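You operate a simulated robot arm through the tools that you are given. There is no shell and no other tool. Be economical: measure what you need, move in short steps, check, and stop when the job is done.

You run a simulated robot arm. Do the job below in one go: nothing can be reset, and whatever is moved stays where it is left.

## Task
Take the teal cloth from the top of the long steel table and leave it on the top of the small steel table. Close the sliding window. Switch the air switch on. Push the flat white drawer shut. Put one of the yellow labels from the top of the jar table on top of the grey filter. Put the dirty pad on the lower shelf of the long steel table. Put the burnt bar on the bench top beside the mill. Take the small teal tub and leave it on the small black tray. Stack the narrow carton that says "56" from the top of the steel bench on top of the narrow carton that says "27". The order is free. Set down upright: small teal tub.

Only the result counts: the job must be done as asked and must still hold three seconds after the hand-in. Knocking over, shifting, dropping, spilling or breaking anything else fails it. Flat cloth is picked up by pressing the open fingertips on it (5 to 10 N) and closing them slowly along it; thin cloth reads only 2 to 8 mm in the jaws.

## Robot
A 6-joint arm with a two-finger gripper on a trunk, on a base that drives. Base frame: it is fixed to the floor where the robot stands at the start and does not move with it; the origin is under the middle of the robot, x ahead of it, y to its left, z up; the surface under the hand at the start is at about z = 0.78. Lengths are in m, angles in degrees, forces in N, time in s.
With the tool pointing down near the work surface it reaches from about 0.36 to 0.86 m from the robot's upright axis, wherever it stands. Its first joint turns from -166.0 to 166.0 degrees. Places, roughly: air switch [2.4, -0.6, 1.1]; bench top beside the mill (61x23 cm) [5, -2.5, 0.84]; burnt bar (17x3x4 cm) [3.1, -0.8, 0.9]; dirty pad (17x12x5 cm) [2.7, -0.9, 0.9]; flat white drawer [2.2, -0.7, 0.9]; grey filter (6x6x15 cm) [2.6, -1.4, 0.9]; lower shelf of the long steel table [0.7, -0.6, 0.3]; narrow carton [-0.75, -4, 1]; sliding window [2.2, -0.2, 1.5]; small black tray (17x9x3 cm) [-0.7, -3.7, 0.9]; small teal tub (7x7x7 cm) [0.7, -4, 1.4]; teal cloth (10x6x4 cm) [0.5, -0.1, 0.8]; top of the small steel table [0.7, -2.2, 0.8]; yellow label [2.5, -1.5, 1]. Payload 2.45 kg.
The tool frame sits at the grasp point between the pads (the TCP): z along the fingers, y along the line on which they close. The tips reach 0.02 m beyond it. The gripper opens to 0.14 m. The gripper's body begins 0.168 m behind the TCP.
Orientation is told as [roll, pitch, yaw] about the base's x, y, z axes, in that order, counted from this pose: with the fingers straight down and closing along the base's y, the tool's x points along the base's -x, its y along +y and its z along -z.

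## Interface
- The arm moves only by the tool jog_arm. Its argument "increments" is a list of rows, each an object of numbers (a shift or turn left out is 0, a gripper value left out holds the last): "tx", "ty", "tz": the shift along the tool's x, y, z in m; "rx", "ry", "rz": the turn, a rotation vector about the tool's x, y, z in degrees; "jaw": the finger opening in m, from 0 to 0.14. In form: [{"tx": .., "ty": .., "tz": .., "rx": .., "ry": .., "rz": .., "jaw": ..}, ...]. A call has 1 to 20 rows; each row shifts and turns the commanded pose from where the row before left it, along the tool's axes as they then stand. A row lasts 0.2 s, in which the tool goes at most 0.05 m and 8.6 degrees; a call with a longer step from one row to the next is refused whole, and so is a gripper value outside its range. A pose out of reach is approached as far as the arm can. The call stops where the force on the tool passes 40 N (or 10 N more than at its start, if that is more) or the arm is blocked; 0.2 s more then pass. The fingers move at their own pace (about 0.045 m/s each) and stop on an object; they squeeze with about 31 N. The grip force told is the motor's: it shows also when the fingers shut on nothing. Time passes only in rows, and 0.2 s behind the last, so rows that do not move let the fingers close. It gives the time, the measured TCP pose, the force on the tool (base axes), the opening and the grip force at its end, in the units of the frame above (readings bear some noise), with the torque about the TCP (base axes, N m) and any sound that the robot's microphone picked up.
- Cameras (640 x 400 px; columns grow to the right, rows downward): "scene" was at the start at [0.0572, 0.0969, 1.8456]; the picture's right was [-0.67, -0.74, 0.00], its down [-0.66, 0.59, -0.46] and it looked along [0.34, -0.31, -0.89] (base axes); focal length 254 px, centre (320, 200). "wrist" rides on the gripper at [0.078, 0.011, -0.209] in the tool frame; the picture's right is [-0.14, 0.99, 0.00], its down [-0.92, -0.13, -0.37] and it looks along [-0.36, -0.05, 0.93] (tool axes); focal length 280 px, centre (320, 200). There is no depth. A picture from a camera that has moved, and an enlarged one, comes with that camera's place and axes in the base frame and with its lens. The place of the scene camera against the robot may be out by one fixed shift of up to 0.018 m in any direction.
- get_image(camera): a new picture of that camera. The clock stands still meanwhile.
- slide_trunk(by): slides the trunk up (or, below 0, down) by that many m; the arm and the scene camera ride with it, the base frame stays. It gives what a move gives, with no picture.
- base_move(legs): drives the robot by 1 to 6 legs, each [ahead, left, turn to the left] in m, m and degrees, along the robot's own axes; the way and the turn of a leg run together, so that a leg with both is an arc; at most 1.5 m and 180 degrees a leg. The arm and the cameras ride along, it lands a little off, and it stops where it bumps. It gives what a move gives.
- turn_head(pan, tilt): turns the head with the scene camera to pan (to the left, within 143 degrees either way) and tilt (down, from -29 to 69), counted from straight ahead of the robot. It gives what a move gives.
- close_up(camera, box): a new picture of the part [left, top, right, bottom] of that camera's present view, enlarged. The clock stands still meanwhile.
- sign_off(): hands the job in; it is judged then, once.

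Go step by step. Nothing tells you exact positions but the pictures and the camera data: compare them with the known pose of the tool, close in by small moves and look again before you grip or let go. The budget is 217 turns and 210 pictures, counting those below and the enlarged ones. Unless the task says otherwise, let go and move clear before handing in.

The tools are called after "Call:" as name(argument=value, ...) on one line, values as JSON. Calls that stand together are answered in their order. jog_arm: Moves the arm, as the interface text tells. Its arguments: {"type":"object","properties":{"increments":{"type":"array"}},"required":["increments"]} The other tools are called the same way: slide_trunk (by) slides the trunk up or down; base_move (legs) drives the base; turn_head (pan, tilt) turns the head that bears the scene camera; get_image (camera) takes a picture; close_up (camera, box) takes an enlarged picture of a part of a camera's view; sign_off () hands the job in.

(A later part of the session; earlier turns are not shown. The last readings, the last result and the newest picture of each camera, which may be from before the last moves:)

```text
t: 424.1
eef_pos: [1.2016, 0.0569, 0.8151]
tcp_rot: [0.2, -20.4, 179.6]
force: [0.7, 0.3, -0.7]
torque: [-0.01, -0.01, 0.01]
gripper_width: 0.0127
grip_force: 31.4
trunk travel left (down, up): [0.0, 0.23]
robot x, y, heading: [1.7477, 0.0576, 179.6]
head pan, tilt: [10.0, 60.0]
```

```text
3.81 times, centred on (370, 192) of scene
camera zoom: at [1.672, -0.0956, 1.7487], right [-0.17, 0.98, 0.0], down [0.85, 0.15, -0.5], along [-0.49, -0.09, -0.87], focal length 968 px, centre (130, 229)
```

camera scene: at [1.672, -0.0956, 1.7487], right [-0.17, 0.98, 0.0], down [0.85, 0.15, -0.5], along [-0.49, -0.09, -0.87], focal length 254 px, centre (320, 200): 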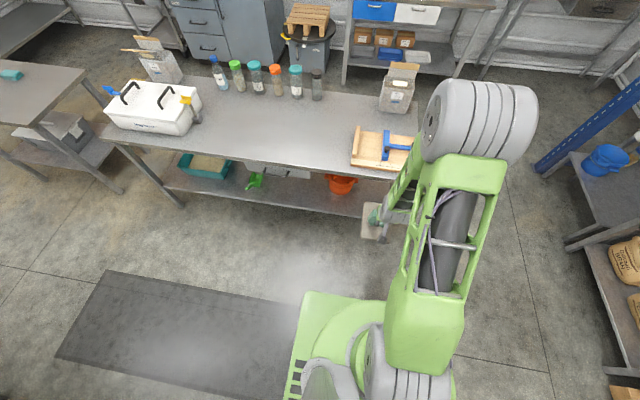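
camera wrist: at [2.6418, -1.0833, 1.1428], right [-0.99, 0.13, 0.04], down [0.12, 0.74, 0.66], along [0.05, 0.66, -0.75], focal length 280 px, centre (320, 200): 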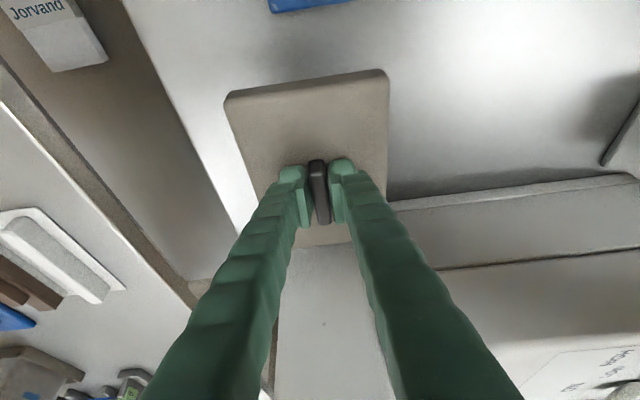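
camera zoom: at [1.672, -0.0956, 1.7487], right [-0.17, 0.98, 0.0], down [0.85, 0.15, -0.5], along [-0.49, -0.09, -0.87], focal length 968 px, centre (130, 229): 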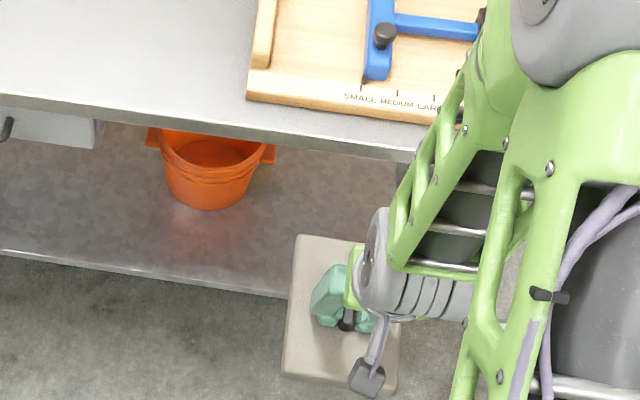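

The clear stretch of shelf runs from y ≈ -0.02 (the orange tub's handle) to 0.197, so I'll aim for y = 0.088. I'll lower to about z 0.46 and increase the tilt.

Call:
jog_arm(increments=[{"ty": -0.031}, {"tx": 0.0154, "tz": 0.0416}, {"tx": 0.0154, "tz": 0.0416}, {"tx": 0.0154, "tz": 0.0416}, {"tx": 0.0154, "tz": 0.0416}, {"tx": 0.0154, "tz": 0.0416}, {"tx": 0.0154, "tz": 0.0416}, {"tx": 0.0154, "tz": 0.0416}, {"tx": 0.0154, "tz": 0.0416}, {}])

Call:
jog_arm(increments=[{"ry": -7.5}, {"ry": -7.5}, {}])

Call:
get_image(camera="scene")

Call:
get_image(camera="wrist")

```text
t: 426.3
eef_pos: [1.2013, 0.0872, 0.4603]
tcp_rot: [0.2, -20.4, 179.5]
force: [0.3, -0.2, -0.9]
torque: [-0.02, -0.03, 0.0]
gripper_width: 0.0127
grip_force: 31.3
trunk travel left (down, up): [0.0, 0.23]
robot x, y, heading: [1.7523, 0.0591, 180.1]
head pan, tilt: [10.0, 60.0]
```

```text
t: 427.1
eef_pos: [1.2013, 0.0867, 0.4601]
tcp_rot: [0.2, -35.4, 179.5]
force: [-0.5, -0.2, -1.5]
torque: [-0.04, -0.02, -0.03]
gripper_width: 0.0128
grip_force: 30.9
trunk travel left (down, up): [0.0, 0.23]
robot x, y, heading: [1.7464, 0.0572, 179.8]
head pan, tilt: [10.0, 60.0]
```

```text
48 pictures are left
camera scene: at [1.6724, -0.0956, 1.7487], right [-0.17, 0.98, 0.0], down [0.85, 0.15, -0.5], along [-0.49, -0.09, -0.87], focal length 254 px, centre (320, 200)
```

scene: 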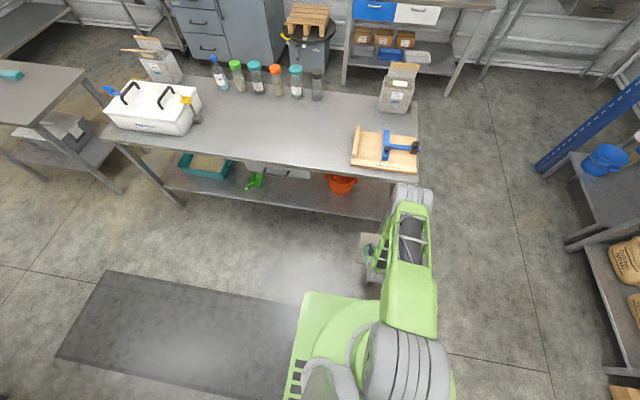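

```text
47 pictures are left
camera wrist: at [1.3864, 0.0752, 0.5858], right [-0.12, -0.99, 0.08], down [-0.54, 0.13, 0.83], along [-0.84, 0.05, -0.55], focal length 280 px, centre (320, 200)
```

wrist: 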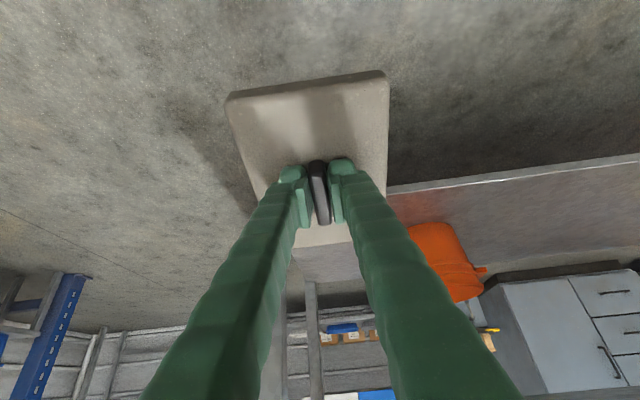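

The pad is low in front of the shelf. I'll extend the arm toward the shelf so the elbow stays outside the table edge, then check.

Call:
jog_arm(increments=[{"tx": -0.0326, "tz": 0.0232}, {"tx": -0.0326, "tz": 0.0232}, {"tx": -0.0326, "tz": 0.0232}, {"tx": -0.0326, "tz": 0.0232}, {"tx": -0.0326, "tz": 0.0232}, {}])

Call:
get_image(camera="scene")

Call:
get_image(camera="wrist")

```text
t: 428.5
eef_pos: [1.0011, 0.0896, 0.4591]
tcp_rot: [0.2, -35.3, 179.5]
force: [-0.6, -0.4, -1.5]
torque: [-0.01, -0.03, 0.03]
gripper_width: 0.0129
grip_force: 31.7
trunk travel left (down, up): [0.0, 0.23]
robot x, y, heading: [1.7502, 0.0527, 180.2]
head pan, tilt: [10.0, 60.0]
```

```text
46 pictures are left
camera scene: at [1.6722, -0.0956, 1.7486], right [-0.17, 0.98, 0.0], down [0.85, 0.15, -0.5], along [-0.49, -0.09, -0.87], focal length 254 px, centre (320, 200)
```

scene: 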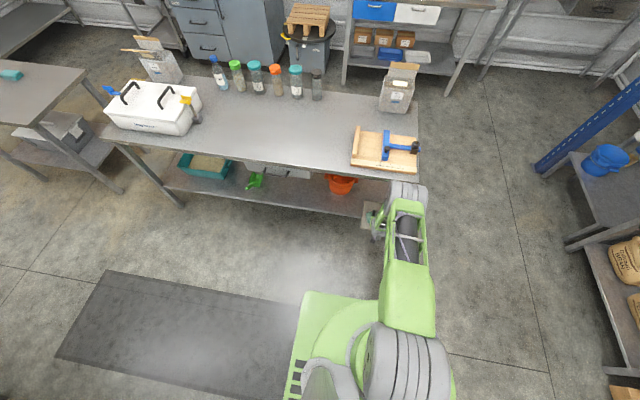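

```text
45 pictures are left
camera wrist: at [1.1858, 0.0768, 0.5847], right [-0.12, -0.99, 0.08], down [-0.54, 0.13, 0.83], along [-0.83, 0.05, -0.55], focal length 280 px, centre (320, 200)
```

wrist: 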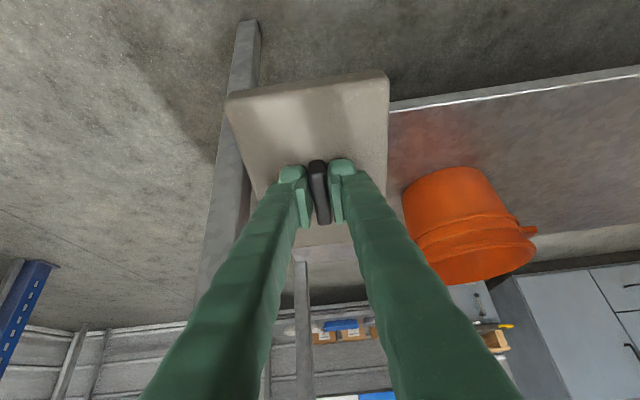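

The elbow sits too far forward to enter under the top. Stretching the arm further should leave it behind, so I'll back the base up 0.2 m and extend the arm by the same amount.

Call:
base_move(legs=[[-0.2, 0, 0]])

Call:
jog_arm(increments=[{"tx": -0.0326, "tz": 0.0232}, {"tx": -0.0326, "tz": 0.0232}, {"tx": -0.0326, "tz": 0.0232}, {"tx": -0.0326, "tz": 0.0232}, {"tx": -0.0244, "tz": 0.0174}, {}])

Call:
get_image(camera="scene")

```text
t: 429.9
eef_pos: [1.1415, 0.0841, 0.4584]
tcp_rot: [0.2, -35.1, 179.7]
force: [0.9, 0.6, -0.8]
torque: [-0.04, 0.02, 0.04]
gripper_width: 0.0127
grip_force: 31.3
trunk travel left (down, up): [0.0, 0.23]
robot x, y, heading: [1.8858, 0.0566, -179.9]
head pan, tilt: [10.0, 60.0]
stopped in leg 1: the robot was blocked; the commanded pose is now the measured one
```

```text
t: 431.3
eef_pos: [0.9809, 0.0829, 0.4576]
tcp_rot: [0.2, -35.2, 179.8]
force: [-0.9, -0.4, -0.6]
torque: [-0.02, 0.01, -0.04]
gripper_width: 0.0127
grip_force: 30.9
out of reach, approached as far as the arm can: row 5
trunk travel left (down, up): [0.0, 0.23]
robot x, y, heading: [1.8836, 0.0544, -180.1]
head pan, tilt: [10.0, 60.0]
```

```text
44 pictures are left
camera scene: at [1.8109, -0.0973, 1.7487], right [-0.18, 0.98, 0.0], down [0.85, 0.15, -0.5], along [-0.49, -0.09, -0.87], focal length 254 px, centre (320, 200)
```

scene: 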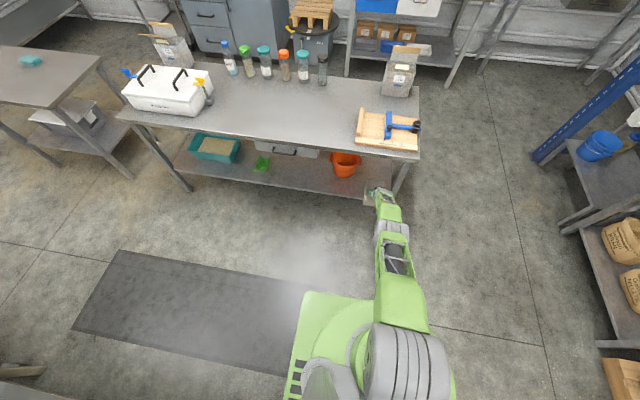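

Now the arm is stretched with the elbow well outside the table. I'll ease it back slightly, lower a little, and drive forward so that the pad goes in over the shelf.

Call:
jog_arm(increments=[{"tx": 0.0408, "tz": -0.029}, {"tx": 0.0174, "tz": 0.0245}, {}])

Call:
base_move(legs=[[0.12, 0, 0]])

Call:
get_image(camera="wrist")

Call:
get_image(camera="scene")

```text
t: 432.1
eef_pos: [1.0309, 0.0836, 0.4272]
tcp_rot: [0.2, -35.1, 179.9]
force: [-0.6, 0.4, -0.9]
torque: [-0.01, -0.01, -0.02]
gripper_width: 0.013
grip_force: 30.5
trunk travel left (down, up): [0.0, 0.23]
robot x, y, heading: [1.8855, 0.0544, -179.8]
head pan, tilt: [10.0, 60.0]
```

```text
t: 433.3
eef_pos: [0.9116, 0.0821, 0.4283]
tcp_rot: [0.1, -35.1, 179.9]
force: [-0.3, -0.6, -0.9]
torque: [-0.01, -0.03, -0.02]
gripper_width: 0.0126
grip_force: 31.1
trunk travel left (down, up): [0.0, 0.23]
robot x, y, heading: [1.7666, 0.0544, -180.1]
head pan, tilt: [10.0, 60.0]
```

```text
43 pictures are left
camera wrist: at [1.0961, 0.0719, 0.554], right [-0.11, -0.99, 0.08], down [-0.54, 0.13, 0.83], along [-0.83, 0.05, -0.55], focal length 280 px, centre (320, 200)
```

wrist: 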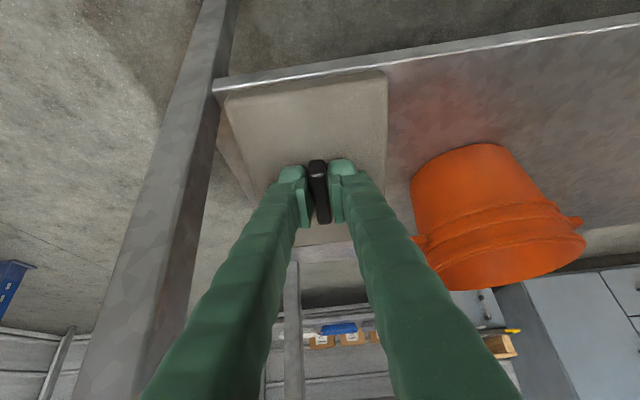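

```text
42 pictures are left
camera scene: at [1.6906, -0.0978, 1.7486], right [-0.18, 0.98, 0.0], down [0.85, 0.15, -0.5], along [-0.49, -0.09, -0.87], focal length 254 px, centre (320, 200)
```

scene: 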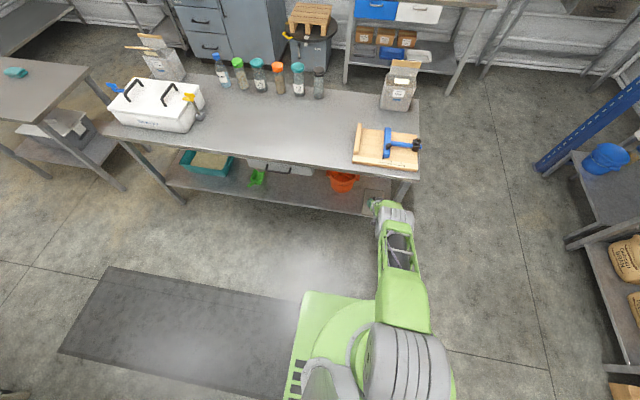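

The shelf edge (z ≈ 0.30) is visible under the pad and the pad fits between the leg and the orange tub. I'll drive in another 9 cm.

Call:
base_move(legs=[[0.085, 0, 0]])

Call:
get_image(camera="wrist")

Call:
close_up(camera="scene", box=[320, 140, 460, 260])

```text
t: 434.4
eef_pos: [0.8269, 0.0839, 0.428]
tcp_rot: [0.2, -35.2, 179.8]
force: [0.6, -0.2, -1.0]
torque: [0.01, 0.0, 0.0]
gripper_width: 0.0126
grip_force: 31.0
trunk travel left (down, up): [0.0, 0.23]
robot x, y, heading: [1.6841, 0.0548, -179.9]
head pan, tilt: [10.0, 60.0]
```

```text
41 pictures are left
camera wrist: at [1.0121, 0.072, 0.5539], right [-0.12, -0.99, 0.08], down [-0.54, 0.13, 0.83], along [-0.83, 0.05, -0.55], focal length 280 px, centre (320, 200)
```

wrist: 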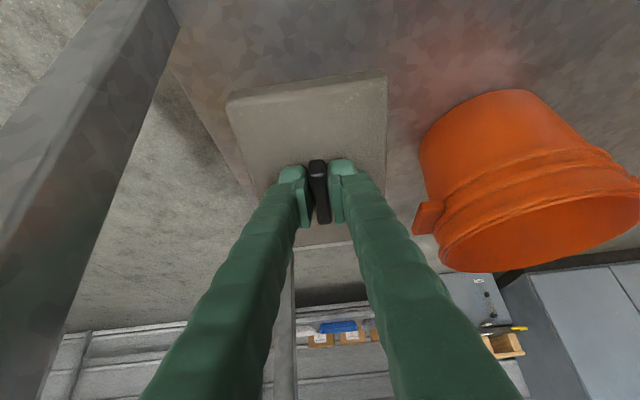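

```text
3.33 times, centred on (390, 200) of scene
camera zoom: at [1.6064, -0.0981, 1.7486], right [-0.18, 0.98, 0.0], down [0.85, 0.15, -0.5], along [-0.49, -0.09, -0.87], focal length 847 px, centre (87, 200)
```

zoom: 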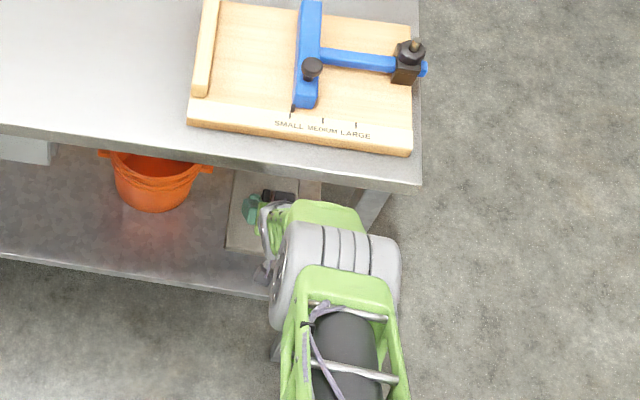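

The pad is over the shelf. I'll lower straight down in small steps until contact.

Call:
jog_arm(increments=[{"tx": 0.0115, "tz": 0.0163}, {"tx": 0.0115, "tz": 0.0163}, {}])

Call:
jog_arm(increments=[{"tx": 0.0046, "tz": 0.0065}, {}])

```text
t: 435.2
eef_pos: [0.8345, 0.0818, 0.399]
tcp_rot: [0.2, -35.1, 179.8]
force: [0.2, 0.0, -0.9]
torque: [0.04, -0.01, -0.03]
gripper_width: 0.0127
grip_force: 30.7
out of reach, approached as far as the arm can: row 1, 2
trunk travel left (down, up): [0.0, 0.23]
robot x, y, heading: [1.6821, 0.0571, -179.8]
head pan, tilt: [10.0, 60.0]
```

```text
t: 435.8
eef_pos: [0.8375, 0.0825, 0.3967]
tcp_rot: [0.1, -35.0, 179.7]
force: [-0.3, 0.1, -1.4]
torque: [0.0, -0.04, 0.01]
gripper_width: 0.0125
grip_force: 30.5
out of reach, approached as far as the arm can: row 1
trunk travel left (down, up): [0.0, 0.23]
robot x, y, heading: [1.6801, 0.0525, -179.8]
head pan, tilt: [10.0, 60.0]
```

It is at the limit of reach. I'll retract 6 cm and drive 8 cm forward, then lower.

Call:
jog_arm(increments=[{"tx": 0.0327, "tz": -0.023}, {"tx": 0.0245, "tz": -0.0173}, {}])

Call:
base_move(legs=[[0.08, 0, 0]])

Call:
jog_arm(increments=[{"tx": 0.0035, "tz": 0.0049}, {"tx": 0.0035, "tz": 0.0049}, {}])

```text
t: 436.6
eef_pos: [0.9081, 0.0819, 0.3961]
tcp_rot: [0.1, -35.2, 179.7]
force: [-0.2, -0.2, -1.3]
torque: [0.02, -0.04, -0.01]
gripper_width: 0.013
grip_force: 31.4
trunk travel left (down, up): [0.0, 0.23]
robot x, y, heading: [1.6793, 0.0537, -179.6]
head pan, tilt: [10.0, 60.0]
```

```text
t: 437.6
eef_pos: [0.8305, 0.0804, 0.396]
tcp_rot: [0.2, -35.1, 179.8]
force: [0.2, 0.8, -1.5]
torque: [-0.02, -0.02, 0.01]
gripper_width: 0.0126
grip_force: 30.9
trunk travel left (down, up): [0.0, 0.23]
robot x, y, heading: [1.6043, 0.0529, -179.8]
head pan, tilt: [10.0, 60.0]
```

```text
t: 438.4
eef_pos: [0.8309, 0.0813, 0.3837]
tcp_rot: [0.1, -35.0, 179.8]
force: [0.4, -0.2, -1.5]
torque: [0.0, -0.01, -0.01]
gripper_width: 0.0129
grip_force: 30.8
trunk travel left (down, up): [0.0, 0.23]
robot x, y, heading: [1.6023, 0.0557, -179.8]
head pan, tilt: [10.0, 60.0]
```

Call:
jog_arm(increments=[{"tx": 0.0035, "tz": 0.0049}, {"tx": 0.0035, "tz": 0.0049}, {}])

Call:
jog_arm(increments=[{"tx": 0.0023, "tz": 0.0033}, {"tx": 0.0023, "tz": 0.0033}, {}])

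Call:
get_image(camera="wrist")

```text
t: 439.2
eef_pos: [0.83, 0.081, 0.3718]
tcp_rot: [0.2, -35.1, 179.7]
force: [-0.1, -0.9, -1.5]
torque: [-0.01, -0.06, 0.0]
gripper_width: 0.013
grip_force: 31.4
trunk travel left (down, up): [0.0, 0.23]
robot x, y, heading: [1.5989, 0.0519, -179.7]
head pan, tilt: [10.0, 60.0]
```

```text
t: 440.0
eef_pos: [0.8278, 0.0817, 0.3673]
tcp_rot: [0.1, -35.4, 179.8]
force: [-6.5, 0.9, 14.5]
torque: [-0.02, -0.56, -0.03]
gripper_width: 0.0126
grip_force: 31.0
trunk travel left (down, up): [0.0, 0.23]
robot x, y, heading: [1.603, 0.0541, -179.8]
head pan, tilt: [10.0, 60.0]
```

```text
39 pictures are left
camera wrist: at [1.0125, 0.07, 0.4922], right [-0.11, -0.99, 0.08], down [-0.54, 0.13, 0.83], along [-0.84, 0.05, -0.55], focal length 280 px, centre (320, 200)
```

wrist: 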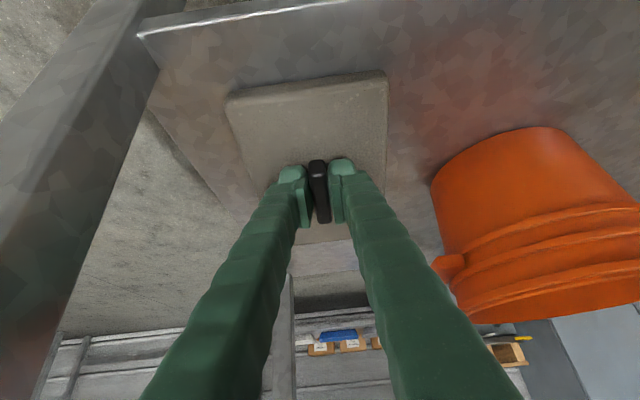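

The near end touches the shelf. I'll lift slightly, level the pad by reducing the tilt 12°, and set it down flat.

Call:
jog_arm(increments=[{"tx": -0.006, "tz": -0.008}, {"ry": 6}, {"ry": 6}, {}])

Call:
jog_arm(increments=[{"tx": 0.0035, "tz": 0.0082}, {"tx": 0.0024, "tz": 0.0055}, {}])

Call:
jog_arm(increments=[{"tx": 0.0024, "tz": 0.0055}, {}])

```text
t: 441.0
eef_pos: [0.8323, 0.0869, 0.3714]
tcp_rot: [-1.0, -25.0, 180.0]
force: [-0.1, -0.7, -1.1]
torque: [0.0, -0.03, -0.01]
gripper_width: 0.0125
grip_force: 30.7
out of reach, approached as far as the arm can: row 3
trunk travel left (down, up): [0.0, 0.23]
robot x, y, heading: [1.6065, 0.0509, -179.6]
head pan, tilt: [10.0, 60.0]
```

```text
t: 441.8
eef_pos: [0.8369, 0.0869, 0.3606]
tcp_rot: [0.1, -22.7, 180.0]
force: [0.0, -0.9, -1.4]
torque: [0.0, -0.01, -0.03]
gripper_width: 0.0127
grip_force: 30.9
out of reach, approached as far as the arm can: row 1
trunk travel left (down, up): [0.0, 0.23]
robot x, y, heading: [1.6036, 0.0528, -179.7]
head pan, tilt: [10.0, 60.0]
```

```text
t: 442.4
eef_pos: [0.8289, 0.0943, 0.3599]
tcp_rot: [0.2, -23.2, 179.5]
force: [-0.3, 0.4, -0.8]
torque: [-0.01, 0.0, -0.02]
gripper_width: 0.0127
grip_force: 30.4
trunk travel left (down, up): [0.0, 0.23]
robot x, y, heading: [1.5992, 0.0541, -179.9]
head pan, tilt: [10.0, 60.0]
```

Call:
jog_arm(increments=[{"tx": 0.002, "tz": 0.0046}, {}])

Call:
jog_arm(increments=[{"tx": 0.002, "tz": 0.0046}, {}])

Call:
get_image(camera="wrist")

```text
t: 443.0
eef_pos: [0.8287, 0.0893, 0.3564]
tcp_rot: [0.1, -23.2, 179.8]
force: [0.2, 0.0, -0.8]
torque: [0.01, 0.01, 0.03]
gripper_width: 0.0129
grip_force: 30.7
trunk travel left (down, up): [0.0, 0.23]
robot x, y, heading: [1.602, 0.0538, -179.8]
head pan, tilt: [10.0, 60.0]
```

```text
t: 443.6
eef_pos: [0.8346, 0.0898, 0.3528]
tcp_rot: [0.1, -23.0, 179.7]
force: [-0.1, 0.7, -0.8]
torque: [-0.01, -0.03, 0.0]
gripper_width: 0.0127
grip_force: 31.3
out of reach, approached as far as the arm can: row 1
trunk travel left (down, up): [0.0, 0.23]
robot x, y, heading: [1.6053, 0.0563, -179.7]
head pan, tilt: [10.0, 60.0]
```

```text
38 pictures are left
camera wrist: at [0.9872, 0.078, 0.5147], right [-0.13, -0.99, 0.06], down [-0.7, 0.13, 0.7], along [-0.7, 0.05, -0.71], focal length 280 px, centre (320, 200)
```

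wrist: 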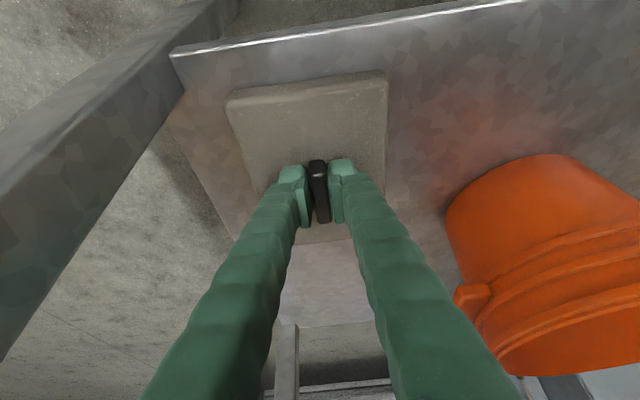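

The pad hangs only a few millimetres above the shelf, nearly level. I'll release it and withdraw up and back.

Call:
jog_arm(increments=[{"jaw": 0.02}, {"jaw": 0.04}, {"jaw": 0.06}, {}, {}])

Call:
get_image(camera="wrist")

```text
t: 444.8
eef_pos: [0.8333, 0.0891, 0.353]
tcp_rot: [0.2, -23.1, 179.8]
force: [-0.4, 0.8, 0.2]
torque: [0.02, 0.03, 0.0]
gripper_width: 0.0602
grip_force: 0.0
trunk travel left (down, up): [0.0, 0.23]
robot x, y, heading: [1.602, 0.0583, -180.1]
head pan, tilt: [10.0, 60.0]
```

```text
37 pictures are left
camera wrist: at [0.9874, 0.078, 0.5146], right [-0.13, -0.99, 0.06], down [-0.7, 0.13, 0.7], along [-0.7, 0.05, -0.71], focal length 280 px, centre (320, 200)
```

wrist: 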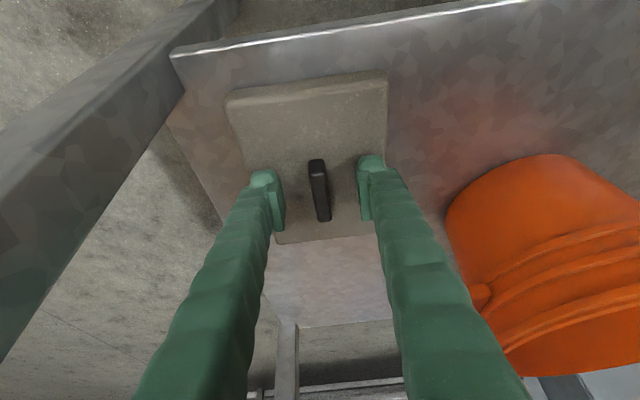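

The pad lies flat on the shelf. I'll withdraw.

Call:
jog_arm(increments=[{"tz": -0.025}, {"tz": -0.025}, {}])

Call:
base_move(legs=[[-0.24, 0, 0]])

Call:
jog_arm(increments=[{"tx": 0.03, "tz": -0.02}, {"tx": 0.03, "tz": -0.02}, {"tx": 0.03, "tz": -0.03}, {"tz": -0.045, "tx": -0.019}, {"tz": -0.045, "tx": -0.019}, {"tz": -0.045, "tx": -0.019}, {"tz": -0.045, "tx": -0.019}, {"tz": -0.045, "tx": -0.019}, {"tz": -0.045, "tx": -0.019}, {"tz": -0.045, "tx": -0.019}, {"tz": -0.045, "tx": -0.019}, {"tz": -0.045, "tx": -0.019}, {"tz": -0.045, "tx": -0.019}, {"tz": -0.045, "tx": -0.019}, {"tz": -0.045, "tx": -0.019}, {"ry": 8}, {"ry": 8}, {"ry": 7}, {}])

Call:
get_image(camera="scene")

```text
t: 445.6
eef_pos: [0.8518, 0.0943, 0.3686]
tcp_rot: [-0.3, -22.2, 179.5]
force: [-0.5, -0.3, 0.1]
torque: [0.01, 0.0, 0.0]
gripper_width: 0.0599
grip_force: 0.0
out of reach, approached as far as the arm can: row 1, 2
trunk travel left (down, up): [0.0, 0.23]
robot x, y, heading: [1.6042, 0.0535, -179.8]
head pan, tilt: [10.0, 60.0]
```

```text
t: 447.4
eef_pos: [1.085, 0.0931, 0.3744]
tcp_rot: [-0.3, -22.8, 179.9]
force: [-0.7, -0.3, -1.0]
torque: [0.01, 0.01, -0.03]
gripper_width: 0.0602
grip_force: 0.1
trunk travel left (down, up): [0.0, 0.23]
robot x, y, heading: [1.8453, 0.0557, -179.7]
head pan, tilt: [10.0, 60.0]
```

```text
t: 451.4
eef_pos: [1.1866, 0.0536, 0.9158]
tcp_rot: [5.5, -13.7, 178.8]
force: [0.1, -0.5, -0.1]
torque: [0.01, -0.03, -0.03]
gripper_width: 0.0603
grip_force: 0.1
out of reach, approached as far as the arm can: row 13, 14, 15, 16, 17, 18
trunk travel left (down, up): [0.0, 0.23]
robot x, y, heading: [1.8457, 0.0498, -180.0]
head pan, tilt: [10.0, 60.0]
```

```text
36 pictures are left
camera scene: at [1.7697, -0.0974, 1.7486], right [-0.18, 0.98, 0.0], down [0.85, 0.15, -0.5], along [-0.49, -0.09, -0.87], focal length 254 px, centre (320, 200)
```

scene: 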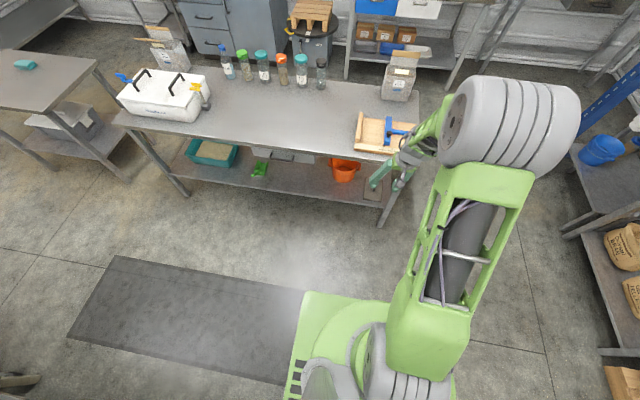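

Call:
close_up(camera="scene", box=[310, 130, 430, 230])

Call:
slide_trunk(by=0.1)

```text
4.00 times, centred on (370, 180) of scene
camera zoom: at [1.7697, -0.0974, 1.7486], right [-0.18, 0.98, 0.0], down [0.85, 0.15, -0.5], along [-0.49, -0.09, -0.87], focal length 1016 px, centre (120, 280)
```

zoom: 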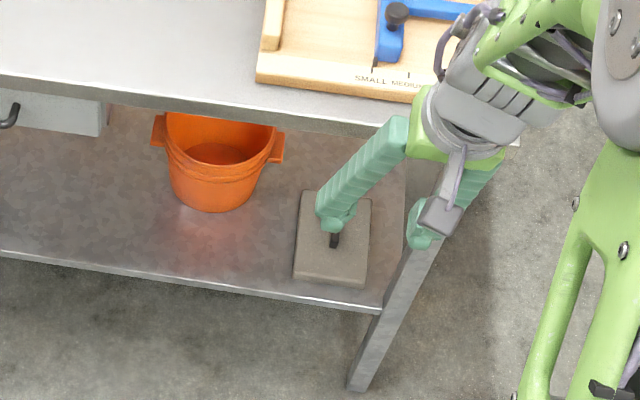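

```text
t: 452.8
eef_pos: [1.1866, 0.0535, 1.0149]
tcp_rot: [5.4, -13.8, 178.9]
force: [-0.2, -0.6, -0.3]
torque: [-0.03, 0.0, 0.01]
gripper_width: 0.0601
grip_force: 0.2
trunk travel left (down, up): [-0.1, 0.13]
robot x, y, heading: [1.8507, 0.0541, -179.7]
head pan, tilt: [10.0, 60.0]
```

The pad is well placed on the shelf. Next is the burnt bar on the second table, so I'll pull the arm in and drive to open floor to look for a way around.

Call:
jog_arm(increments=[{"tx": 0.045, "jaw": 0.1}, {"tx": 0.045}, {"tx": 0.045}, {"tx": 0.045}, {"tx": 0.045}, {}])

Call:
base_move(legs=[[0.3, 0, 0], [0, -0.85, 0], [0, 0, -90], [0, 0, -90]])

Call:
turn_head(pan=0, tilt=22)

Call:
get_image(camera="scene")

```text
t: 454.2
eef_pos: [1.3962, 0.0496, 0.9623]
tcp_rot: [5.5, -13.5, 178.9]
force: [0.2, 0.8, 0.6]
torque: [0.04, 0.05, 0.04]
gripper_width: 0.1
grip_force: 0.0
out of reach, approached as far as the arm can: row 5
trunk travel left (down, up): [-0.1, 0.13]
robot x, y, heading: [1.8425, 0.0593, -179.5]
head pan, tilt: [10.0, 60.0]
```

```text
t: 471.3
eef_pos: [1.9864, 0.9062, 0.9624]
tcp_rot: [5.4, -13.5, -0.8]
force: [0.5, 0.5, -1.0]
torque: [0.04, 0.01, -0.03]
gripper_width: 0.0998
grip_force: 0.0
trunk travel left (down, up): [-0.1, 0.13]
robot x, y, heading: [1.5366, 0.8992, 0.7]
head pan, tilt: [10.0, 60.0]
```

```text
t: 472.3
eef_pos: [1.9849, 0.9075, 0.9621]
tcp_rot: [5.5, -13.5, -0.7]
force: [0.0, 0.7, 0.7]
torque: [-0.01, 0.01, 0.01]
gripper_width: 0.1
grip_force: 0.0
trunk travel left (down, up): [-0.1, 0.13]
robot x, y, heading: [1.5346, 0.8979, 0.7]
head pan, tilt: [0.0, 22.0]
```

```text
34 pictures are left
camera scene: at [1.6355, 1.039, 1.9035], right [0.01, -1.0, 0.0], down [-0.38, 0.0, -0.93], along [0.93, 0.01, -0.38], focal length 254 px, centre (320, 200)
```

scene: 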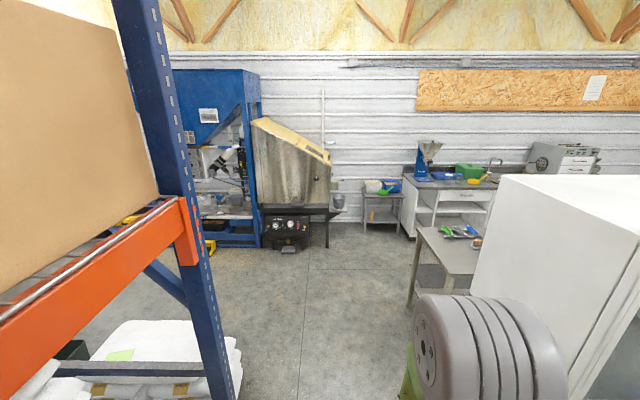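

There is a clear passage at y ≈ 0.9 to the aisle behind the second table. I'll raise the arm and drive around.

Call:
jog_arm(increments=[{"tz": -0.05}, {"tz": -0.05}, {"tz": -0.05}, {"tz": -0.05}, {"tz": -0.05}, {}])

Call:
base_move(legs=[[1.5, 0, 0], [1.1, 0, 0], [0, 0, 90], [0, 0, 90], [0, 1.0, 0]])

Call:
turn_head(pan=20, tilt=40)

Call:
get_image(camera="scene")

```text
t: 473.7
eef_pos: [1.9397, 0.8723, 1.1827]
tcp_rot: [7.2, -14.2, -0.8]
force: [0.0, 0.4, 0.8]
torque: [0.02, 0.01, -0.03]
gripper_width: 0.0999
grip_force: 0.0
out of reach, approached as far as the arm can: row 1, 2, 4, 5
trunk travel left (down, up): [-0.1, 0.13]
robot x, y, heading: [1.5341, 0.8995, 0.7]
head pan, tilt: [0.0, 22.0]
```

```text
t: 502.7
eef_pos: [3.7048, -0.0529, 1.1824]
tcp_rot: [7.1, -14.3, 177.5]
force: [0.1, 1.0, -0.3]
torque: [0.0, -0.01, -0.01]
gripper_width: 0.1
grip_force: 0.1
trunk travel left (down, up): [-0.1, 0.13]
robot x, y, heading: [4.1066, -0.0861, 179.0]
head pan, tilt: [0.0, 22.0]
```

```text
t: 503.5
eef_pos: [3.7046, -0.0533, 1.1829]
tcp_rot: [7.1, -14.2, 177.5]
force: [0.4, 0.0, -0.2]
torque: [0.0, 0.02, 0.02]
gripper_width: 0.1001
grip_force: 0.0
trunk travel left (down, up): [-0.1, 0.13]
robot x, y, heading: [4.1088, -0.0915, 178.9]
head pan, tilt: [20.0, 40.0]
```

```text
33 pictures are left
camera scene: at [4.0154, -0.2582, 1.8755], right [-0.32, 0.95, 0.0], down [0.61, 0.21, -0.77], along [-0.72, -0.25, -0.64], focal length 254 px, centre (320, 200)
```

scene: 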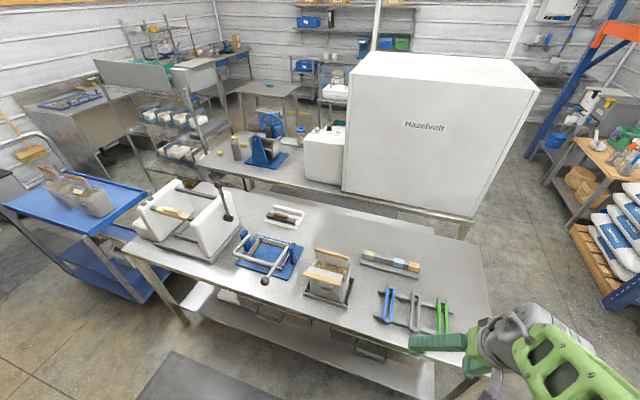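

The burnt bar is on a white plate at about (3.105, -0.783), on the far side of this table. I'll drive in front of it, straighten the tool, and look.

Call:
base_move(legs=[[0, 0.68, 0.8], [0.26, 0, 0]])

Call:
jog_arm(increments=[{"rx": 3.5, "ry": 7}, {"rx": 3.6, "ry": 7.2}, {"tx": -0.045, "tz": -0.02}, {"tx": -0.045, "tz": -0.02}, {"tx": -0.045, "tz": -0.02}, {}])

Call:
get_image(camera="wrist")

```text
t: 511.4
eef_pos: [3.4344, -0.739, 1.182]
tcp_rot: [7.1, -14.2, 178.2]
force: [-0.6, -1.5, 0.0]
torque: [0.01, -0.06, 0.01]
gripper_width: 0.0999
grip_force: 0.1
trunk travel left (down, up): [-0.1, 0.13]
robot x, y, heading: [3.8382, -0.7712, 180.0]
head pan, tilt: [20.0, 40.0]
```

```text
t: 512.8
eef_pos: [3.3239, -0.7162, 1.2562]
tcp_rot: [9.1, -15.1, 178.3]
force: [-0.8, 0.5, -0.1]
torque: [0.0, 0.0, -0.02]
gripper_width: 0.1
grip_force: 0.1
out of reach, approached as far as the arm can: row 1, 2, 3, 4, 5
trunk travel left (down, up): [-0.1, 0.13]
robot x, y, heading: [3.8368, -0.7686, 179.7]
head pan, tilt: [20.0, 40.0]
```

```text
32 pictures are left
camera wrist: at [3.453, -0.6975, 1.4385], right [-0.12, -0.97, 0.19], down [-0.79, 0.21, 0.57], along [-0.6, -0.08, -0.8], focal length 280 px, centre (320, 200)
```

wrist: 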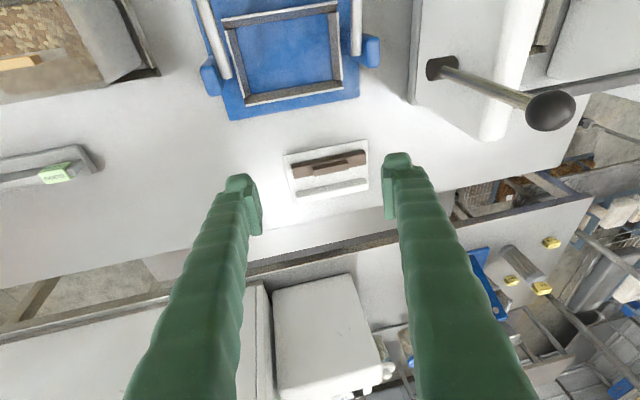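

The tool won't level out here; a wrist limit seems to be active. The bar lies along y, so I need the jaws turned anyway. I'll rotate and see if the tool frees up.

Call:
jog_arm(increments=[{"rz": -8.5}, {"rz": -8.5}, {"rz": -8.5}, {"rz": -8.5}, {"rz": -8.5}, {"rz": -8.5}, {"rz": -8.5}, {"rz": -8.5}, {"rz": -8.5}, {"rz": -8.5}, {"rz": -5}, {}, {}])

```text
t: 515.6
eef_pos: [3.3325, -0.6885, 1.226]
tcp_rot: [-14.6, -7.5, -89.7]
force: [0.2, -0.1, 1.2]
torque: [0.01, -0.02, -0.01]
gripper_width: 0.0997
grip_force: 0.0
out of reach, approached as far as the arm can: row 1, 2, 3, 4, 5, 6, 7
trunk travel left (down, up): [-0.1, 0.13]
robot x, y, heading: [3.8376, -0.7676, 179.8]
head pan, tilt: [20.0, 40.0]
```

Call:
jog_arm(increments=[{"rx": -7.3}, {"rx": -7.3}, {"ry": 3.75}, {"ry": 3.75}, {}])

```text
t: 516.8
eef_pos: [3.3372, -0.6904, 1.2034]
tcp_rot: [-3.6, -13.3, -89.4]
force: [-0.3, 0.5, 0.4]
torque: [-0.02, 0.0, -0.01]
gripper_width: 0.1001
grip_force: 0.0
out of reach, approached as far as the arm can: row 1, 2, 3, 4
trunk travel left (down, up): [-0.1, 0.13]
robot x, y, heading: [3.8374, -0.7708, 180.0]
head pan, tilt: [20.0, 40.0]
```

A wrist joint has flipped and is up against its limit, which keeps the tool from leveling. I'll unwind it by swinging the tool left, forward, and straight back down, in free space above the table.

Call:
jog_arm(increments=[{"ty": -0.05, "tz": -0.02}, {"ty": -0.05, "tz": -0.02}, {"ty": -0.05, "tz": -0.02}, {"ty": -0.04}, {"ry": -8}, {"ry": -8}, {"ry": -8}, {"ry": -7}, {}])

Call:
jog_arm(increments=[{"rx": 8}, {"rx": 8}, {"rx": 8}, {"rx": 8}, {"rx": 8}, {"rx": 8}, {"rx": 8}, {"rx": 8}, {"rx": 8}, {}])

```text
refused: row 1 steps farther than a row can; nothing moved
```

```text
t: 519.0
eef_pos: [3.2224, -0.6036, 1.2584]
tcp_rot: [-75.6, -13.3, -89.3]
force: [0.2, 0.0, -0.4]
torque: [-0.02, 0.01, -0.01]
gripper_width: 0.0999
grip_force: 0.1
out of reach, approached as far as the arm can: row 5, 6, 7, 8, 9
trunk travel left (down, up): [-0.1, 0.13]
robot x, y, heading: [3.8379, -0.7652, 179.7]
head pan, tilt: [20.0, 40.0]
```

Call:
jog_arm(increments=[{"rx": 1.38, "ry": 5.65, "rz": 1.45}, {"rx": 1.38, "ry": 5.65, "rz": 1.45}, {}])

Call:
jog_arm(increments=[{"rx": -7.61, "ry": 2.16, "rz": -1.16}, {"rx": -7.61, "ry": 2.16, "rz": -1.16}, {"rx": -7.61, "ry": 2.16, "rz": -1.16}, {"rx": -7.61, "ry": 2.16, "rz": -1.16}, {"rx": -7.61, "ry": 2.16, "rz": -1.16}, {"rx": -7.61, "ry": 2.16, "rz": -1.16}, {"rx": -7.61, "ry": 2.16, "rz": -1.16}, {"rx": -7.61, "ry": 2.16, "rz": -1.16}, {"rx": -7.61, "ry": 2.16, "rz": -1.16}, {}])

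```text
t: 519.8
eef_pos: [3.1934, -0.5859, 1.262]
tcp_rot: [-75.6, -13.2, -101.3]
force: [-1.0, -0.2, -0.4]
torque: [-0.01, -0.02, -0.01]
gripper_width: 0.0998
grip_force: 0.0
out of reach, approached as far as the arm can: row 1, 2
trunk travel left (down, up): [-0.1, 0.13]
robot x, y, heading: [3.8399, -0.7704, 179.6]
head pan, tilt: [20.0, 40.0]
```

```text
t: 522.0
eef_pos: [3.2118, -0.5767, 1.2319]
tcp_rot: [-21.2, -6.1, -101.1]
force: [0.0, 0.8, -0.8]
torque: [0.03, -0.02, -0.03]
gripper_width: 0.1002
grip_force: 0.1
out of reach, approached as far as the arm can: row 4, 5, 6, 8, 9
trunk travel left (down, up): [-0.1, 0.13]
robot x, y, heading: [3.8398, -0.769, 179.9]
head pan, tilt: [20.0, 40.0]
```

Call:
jog_arm(increments=[{"rx": -7}, {"rx": -7}, {"rx": -7}, {"ry": 6}, {}])

Call:
turn_head(pan=-15, tilt=30)

Call:
get_image(camera="scene")

```text
t: 523.2
eef_pos: [3.23, -0.572, 1.2016]
tcp_rot: [-4.4, -13.9, -100.1]
force: [-0.3, -0.2, 0.5]
torque: [0.04, 0.05, -0.02]
gripper_width: 0.1002
grip_force: 0.0
out of reach, approached as far as the arm can: row 1, 2, 3, 4
trunk travel left (down, up): [-0.1, 0.13]
robot x, y, heading: [3.8374, -0.7719, 179.9]
head pan, tilt: [20.0, 40.0]
```

```text
t: 524.2
eef_pos: [3.2286, -0.5725, 1.2022]
tcp_rot: [-4.5, -13.8, -100.0]
force: [-0.9, 0.2, 0.3]
torque: [-0.02, 0.0, 0.0]
gripper_width: 0.1
grip_force: 0.1
trunk travel left (down, up): [-0.1, 0.13]
robot x, y, heading: [3.8392, -0.7698, 180.0]
head pan, tilt: [-15.0, 30.0]
```

```text
31 pictures are left
camera scene: at [3.7412, -0.888, 1.8907], right [0.26, 0.96, 0.0], down [0.48, -0.13, -0.87], along [-0.84, 0.23, -0.5], focal length 254 px, centre (320, 200)
```

scene: 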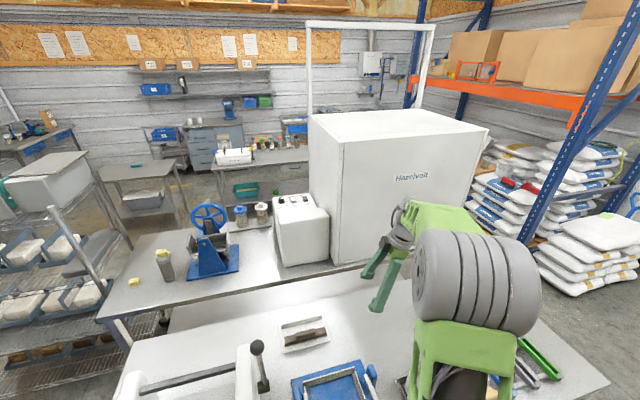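

The wrist still leans about 14° toward -y, but that lean is along the bar's length and about the closing axis, so I can grasp with it as with the pad. I'll align the yaw, add margin to the lean, and move over the bar.

Call:
jog_arm(increments=[{"ry": -5}, {"rx": -1.2, "rz": -4.85}, {"rx": -1.2, "rz": -4.85}, {"rx": -4.4}, {}])

Call:
jog_arm(increments=[{"ty": -0.045}, {"ty": -0.045}, {"ty": -0.04}, {"tx": -0.045, "tz": 0.015}, {"tx": -0.045, "tz": 0.015}, {"tx": -0.045, "tz": 0.015}, {}])

Call:
get_image(camera="wrist")

```text
t: 525.4
eef_pos: [3.2305, -0.5723, 1.2017]
tcp_rot: [-0.9, -17.9, -89.5]
force: [-0.1, 0.1, -0.2]
torque: [0.0, -0.01, -0.02]
gripper_width: 0.1
grip_force: 0.0
trunk travel left (down, up): [-0.1, 0.13]
robot x, y, heading: [3.838, -0.7704, 179.6]
head pan, tilt: [-15.0, 30.0]
```

```text
t: 527.0
eef_pos: [3.1001, -0.7143, 1.2022]
tcp_rot: [-0.8, -18.0, -89.6]
force: [0.2, -0.4, 0.5]
torque: [0.01, 0.04, -0.02]
gripper_width: 0.1001
grip_force: 0.0
trunk travel left (down, up): [-0.1, 0.13]
robot x, y, heading: [3.8403, -0.7756, 179.8]
head pan, tilt: [-15.0, 30.0]
```

```text
30 pictures are left
camera wrist: at [3.1144, -0.5764, 1.3772], right [0.99, -0.13, 0.03], down [-0.12, -0.76, 0.64], along [-0.06, -0.63, -0.77], focal length 280 px, centre (320, 200)
```

wrist: 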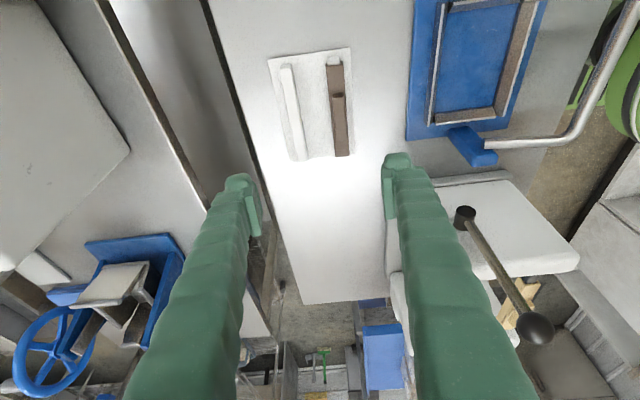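

I have good control in this pose. The bar is at about (3.135, -0.766), with a white rail about 6 cm to its -x side. I'll align over it, narrow the jaws and lower part way.

Call:
jog_arm(increments=[{"ty": 0.035, "jaw": 0.06}, {"tx": -0.0238, "tz": 0.0077}, {"tx": -0.0238, "tz": 0.0077}, {"tx": 0.0124, "tz": 0.038}, {"tx": 0.0124, "tz": 0.038}, {"tx": 0.0124, "tz": 0.038}, {"tx": 0.0124, "tz": 0.038}, {"tx": 0.0093, "tz": 0.0285}, {}])

Call:
get_image(camera="wrist")

```text
t: 529.0
eef_pos: [3.1335, -0.7655, 1.0118]
tcp_rot: [-0.8, -17.8, -89.6]
force: [-0.5, -0.8, -0.3]
torque: [0.02, 0.02, -0.01]
gripper_width: 0.06
grip_force: 0.2
trunk travel left (down, up): [-0.1, 0.13]
robot x, y, heading: [3.8401, -0.7702, 179.9]
head pan, tilt: [-15.0, 30.0]
```

```text
29 pictures are left
camera wrist: at [3.1468, -0.6266, 1.1864], right [0.99, -0.13, 0.03], down [-0.12, -0.76, 0.64], along [-0.06, -0.63, -0.77], focal length 280 px, centre (320, 200)
```

wrist: 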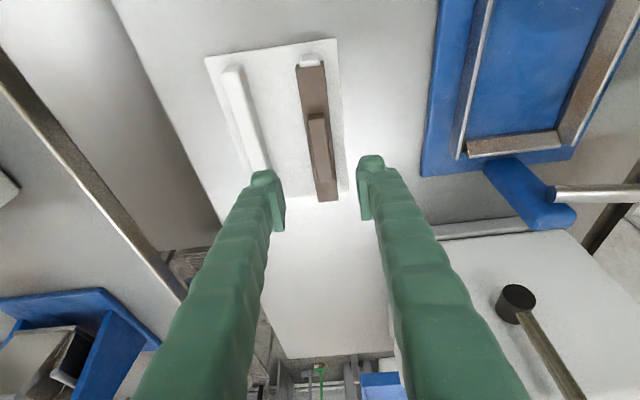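

Call:
jog_arm(increments=[{"tx": -0.0105, "tz": 0.0034}, {"tx": 0.0124, "tz": 0.038}, {"tx": 0.0124, "tz": 0.038}, {"tx": 0.0031, "tz": 0.0095}, {}])

Call:
jog_arm(increments=[{"tx": 0.0025, "tz": 0.0076}, {}])

Call:
get_image(camera="wrist")

```text
t: 530.2
eef_pos: [3.1308, -0.7761, 0.9214]
tcp_rot: [-0.9, -17.8, -89.5]
force: [-0.3, -0.8, 1.2]
torque: [-0.02, -0.01, 0.02]
gripper_width: 0.0602
grip_force: 0.1
trunk travel left (down, up): [-0.1, 0.13]
robot x, y, heading: [3.8426, -0.772, 179.8]
head pan, tilt: [-15.0, 30.0]
```

```text
t: 530.8
eef_pos: [3.1308, -0.7759, 0.9141]
tcp_rot: [-1.0, -17.8, -89.6]
force: [-0.6, -0.2, -0.8]
torque: [0.03, 0.02, 0.05]
gripper_width: 0.0601
grip_force: 0.1
trunk travel left (down, up): [-0.1, 0.13]
robot x, y, heading: [3.839, -0.7726, 179.8]
head pan, tilt: [-15.0, 30.0]
```

```text
28 pictures are left
camera wrist: at [3.1447, -0.6379, 1.0883], right [0.99, -0.13, 0.03], down [-0.12, -0.76, 0.64], along [-0.06, -0.63, -0.77], focal length 280 px, centre (320, 200)
```

wrist: 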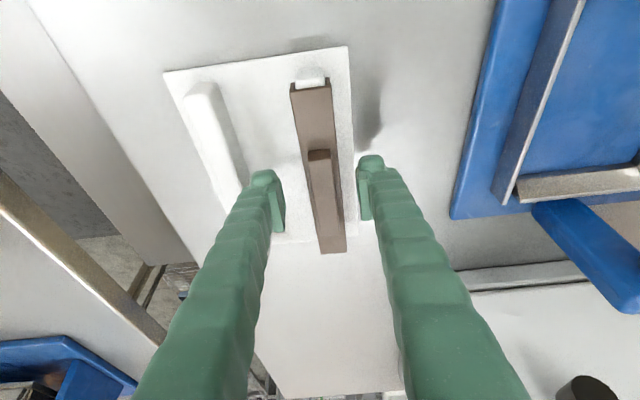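

Call:
jog_arm(increments=[{"tx": 0.0025, "tz": 0.0076}, {}])

Call:
jog_arm(increments=[{"tx": 0.0025, "tz": 0.0076}, {}])

Call:
get_image(camera="wrist")

```text
t: 531.4
eef_pos: [3.1305, -0.7761, 0.905]
tcp_rot: [-0.9, -17.9, -89.5]
force: [-0.3, 0.7, 0.1]
torque: [-0.02, -0.01, -0.05]
gripper_width: 0.0602
grip_force: 0.1
trunk travel left (down, up): [-0.1, 0.13]
robot x, y, heading: [3.841, -0.7718, 179.6]
head pan, tilt: [-15.0, 30.0]
```

```text
t: 532.0
eef_pos: [3.1321, -0.7762, 0.8968]
tcp_rot: [-0.9, -18.0, -89.6]
force: [-0.2, 0.3, 0.3]
torque: [0.01, 0.02, -0.01]
gripper_width: 0.0601
grip_force: 0.0
trunk travel left (down, up): [-0.1, 0.13]
robot x, y, heading: [3.8416, -0.773, 179.8]
head pan, tilt: [-15.0, 30.0]
```

```text
27 pictures are left
camera wrist: at [3.1443, -0.6371, 1.072], right [0.99, -0.13, 0.03], down [-0.12, -0.76, 0.64], along [-0.06, -0.63, -0.77], focal length 280 px, centre (320, 200)
```

wrist: 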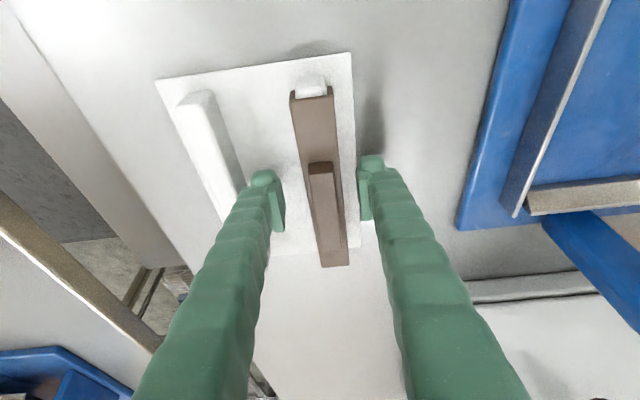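

Call:
jog_arm(increments=[{"tx": 0.0018, "tz": 0.0057}, {}])

Call:
jog_arm(increments=[{"jaw": 0.04}, {"jaw": 0.02}, {"jaw": 0.01}, {}, {}, {}])

Call:
jog_arm(increments=[{"tx": -0.0015, "tz": -0.0048}, {"tx": -0.0031, "tz": -0.0095}, {"tx": -0.0062, "tz": -0.019}, {"tx": -0.0093, "tz": -0.0285}, {}])

Call:
get_image(camera="wrist")

```text
t: 532.6
eef_pos: [3.1302, -0.776, 0.8924]
tcp_rot: [-0.9, -18.0, -89.6]
force: [0.7, -0.8, 0.2]
torque: [0.02, 0.0, 0.02]
gripper_width: 0.0601
grip_force: 0.0
trunk travel left (down, up): [-0.1, 0.13]
robot x, y, heading: [3.8432, -0.7726, 179.8]
head pan, tilt: [-15.0, 30.0]
```

```text
t: 534.0
eef_pos: [3.1336, -0.7758, 0.8918]
tcp_rot: [-0.7, -17.9, -89.5]
force: [23.5, 0.8, -2.9]
torque: [0.04, -0.2, -0.07]
gripper_width: 0.0271
grip_force: 31.1
trunk travel left (down, up): [-0.1, 0.13]
robot x, y, heading: [3.8426, -0.7718, 179.8]
head pan, tilt: [-15.0, 30.0]
```

```text
t: 535.2
eef_pos: [3.13, -0.7753, 0.9582]
tcp_rot: [-1.0, -18.0, -89.5]
force: [0.4, -0.4, 0.4]
torque: [0.05, 0.01, 0.03]
gripper_width: 0.0271
grip_force: 31.2
trunk travel left (down, up): [-0.1, 0.13]
robot x, y, heading: [3.8414, -0.7694, 179.7]
head pan, tilt: [-15.0, 30.0]
```

```text
26 pictures are left
camera wrist: at [3.1444, -0.6367, 1.1324], right [0.99, -0.13, 0.03], down [-0.11, -0.76, 0.64], along [-0.06, -0.63, -0.77], focal length 280 px, centre (320, 200)
```

wrist: 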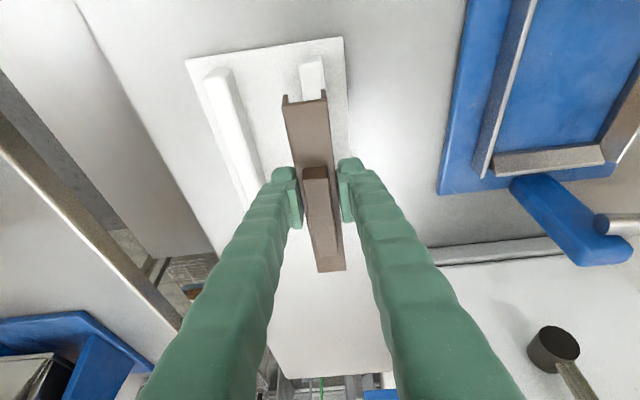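

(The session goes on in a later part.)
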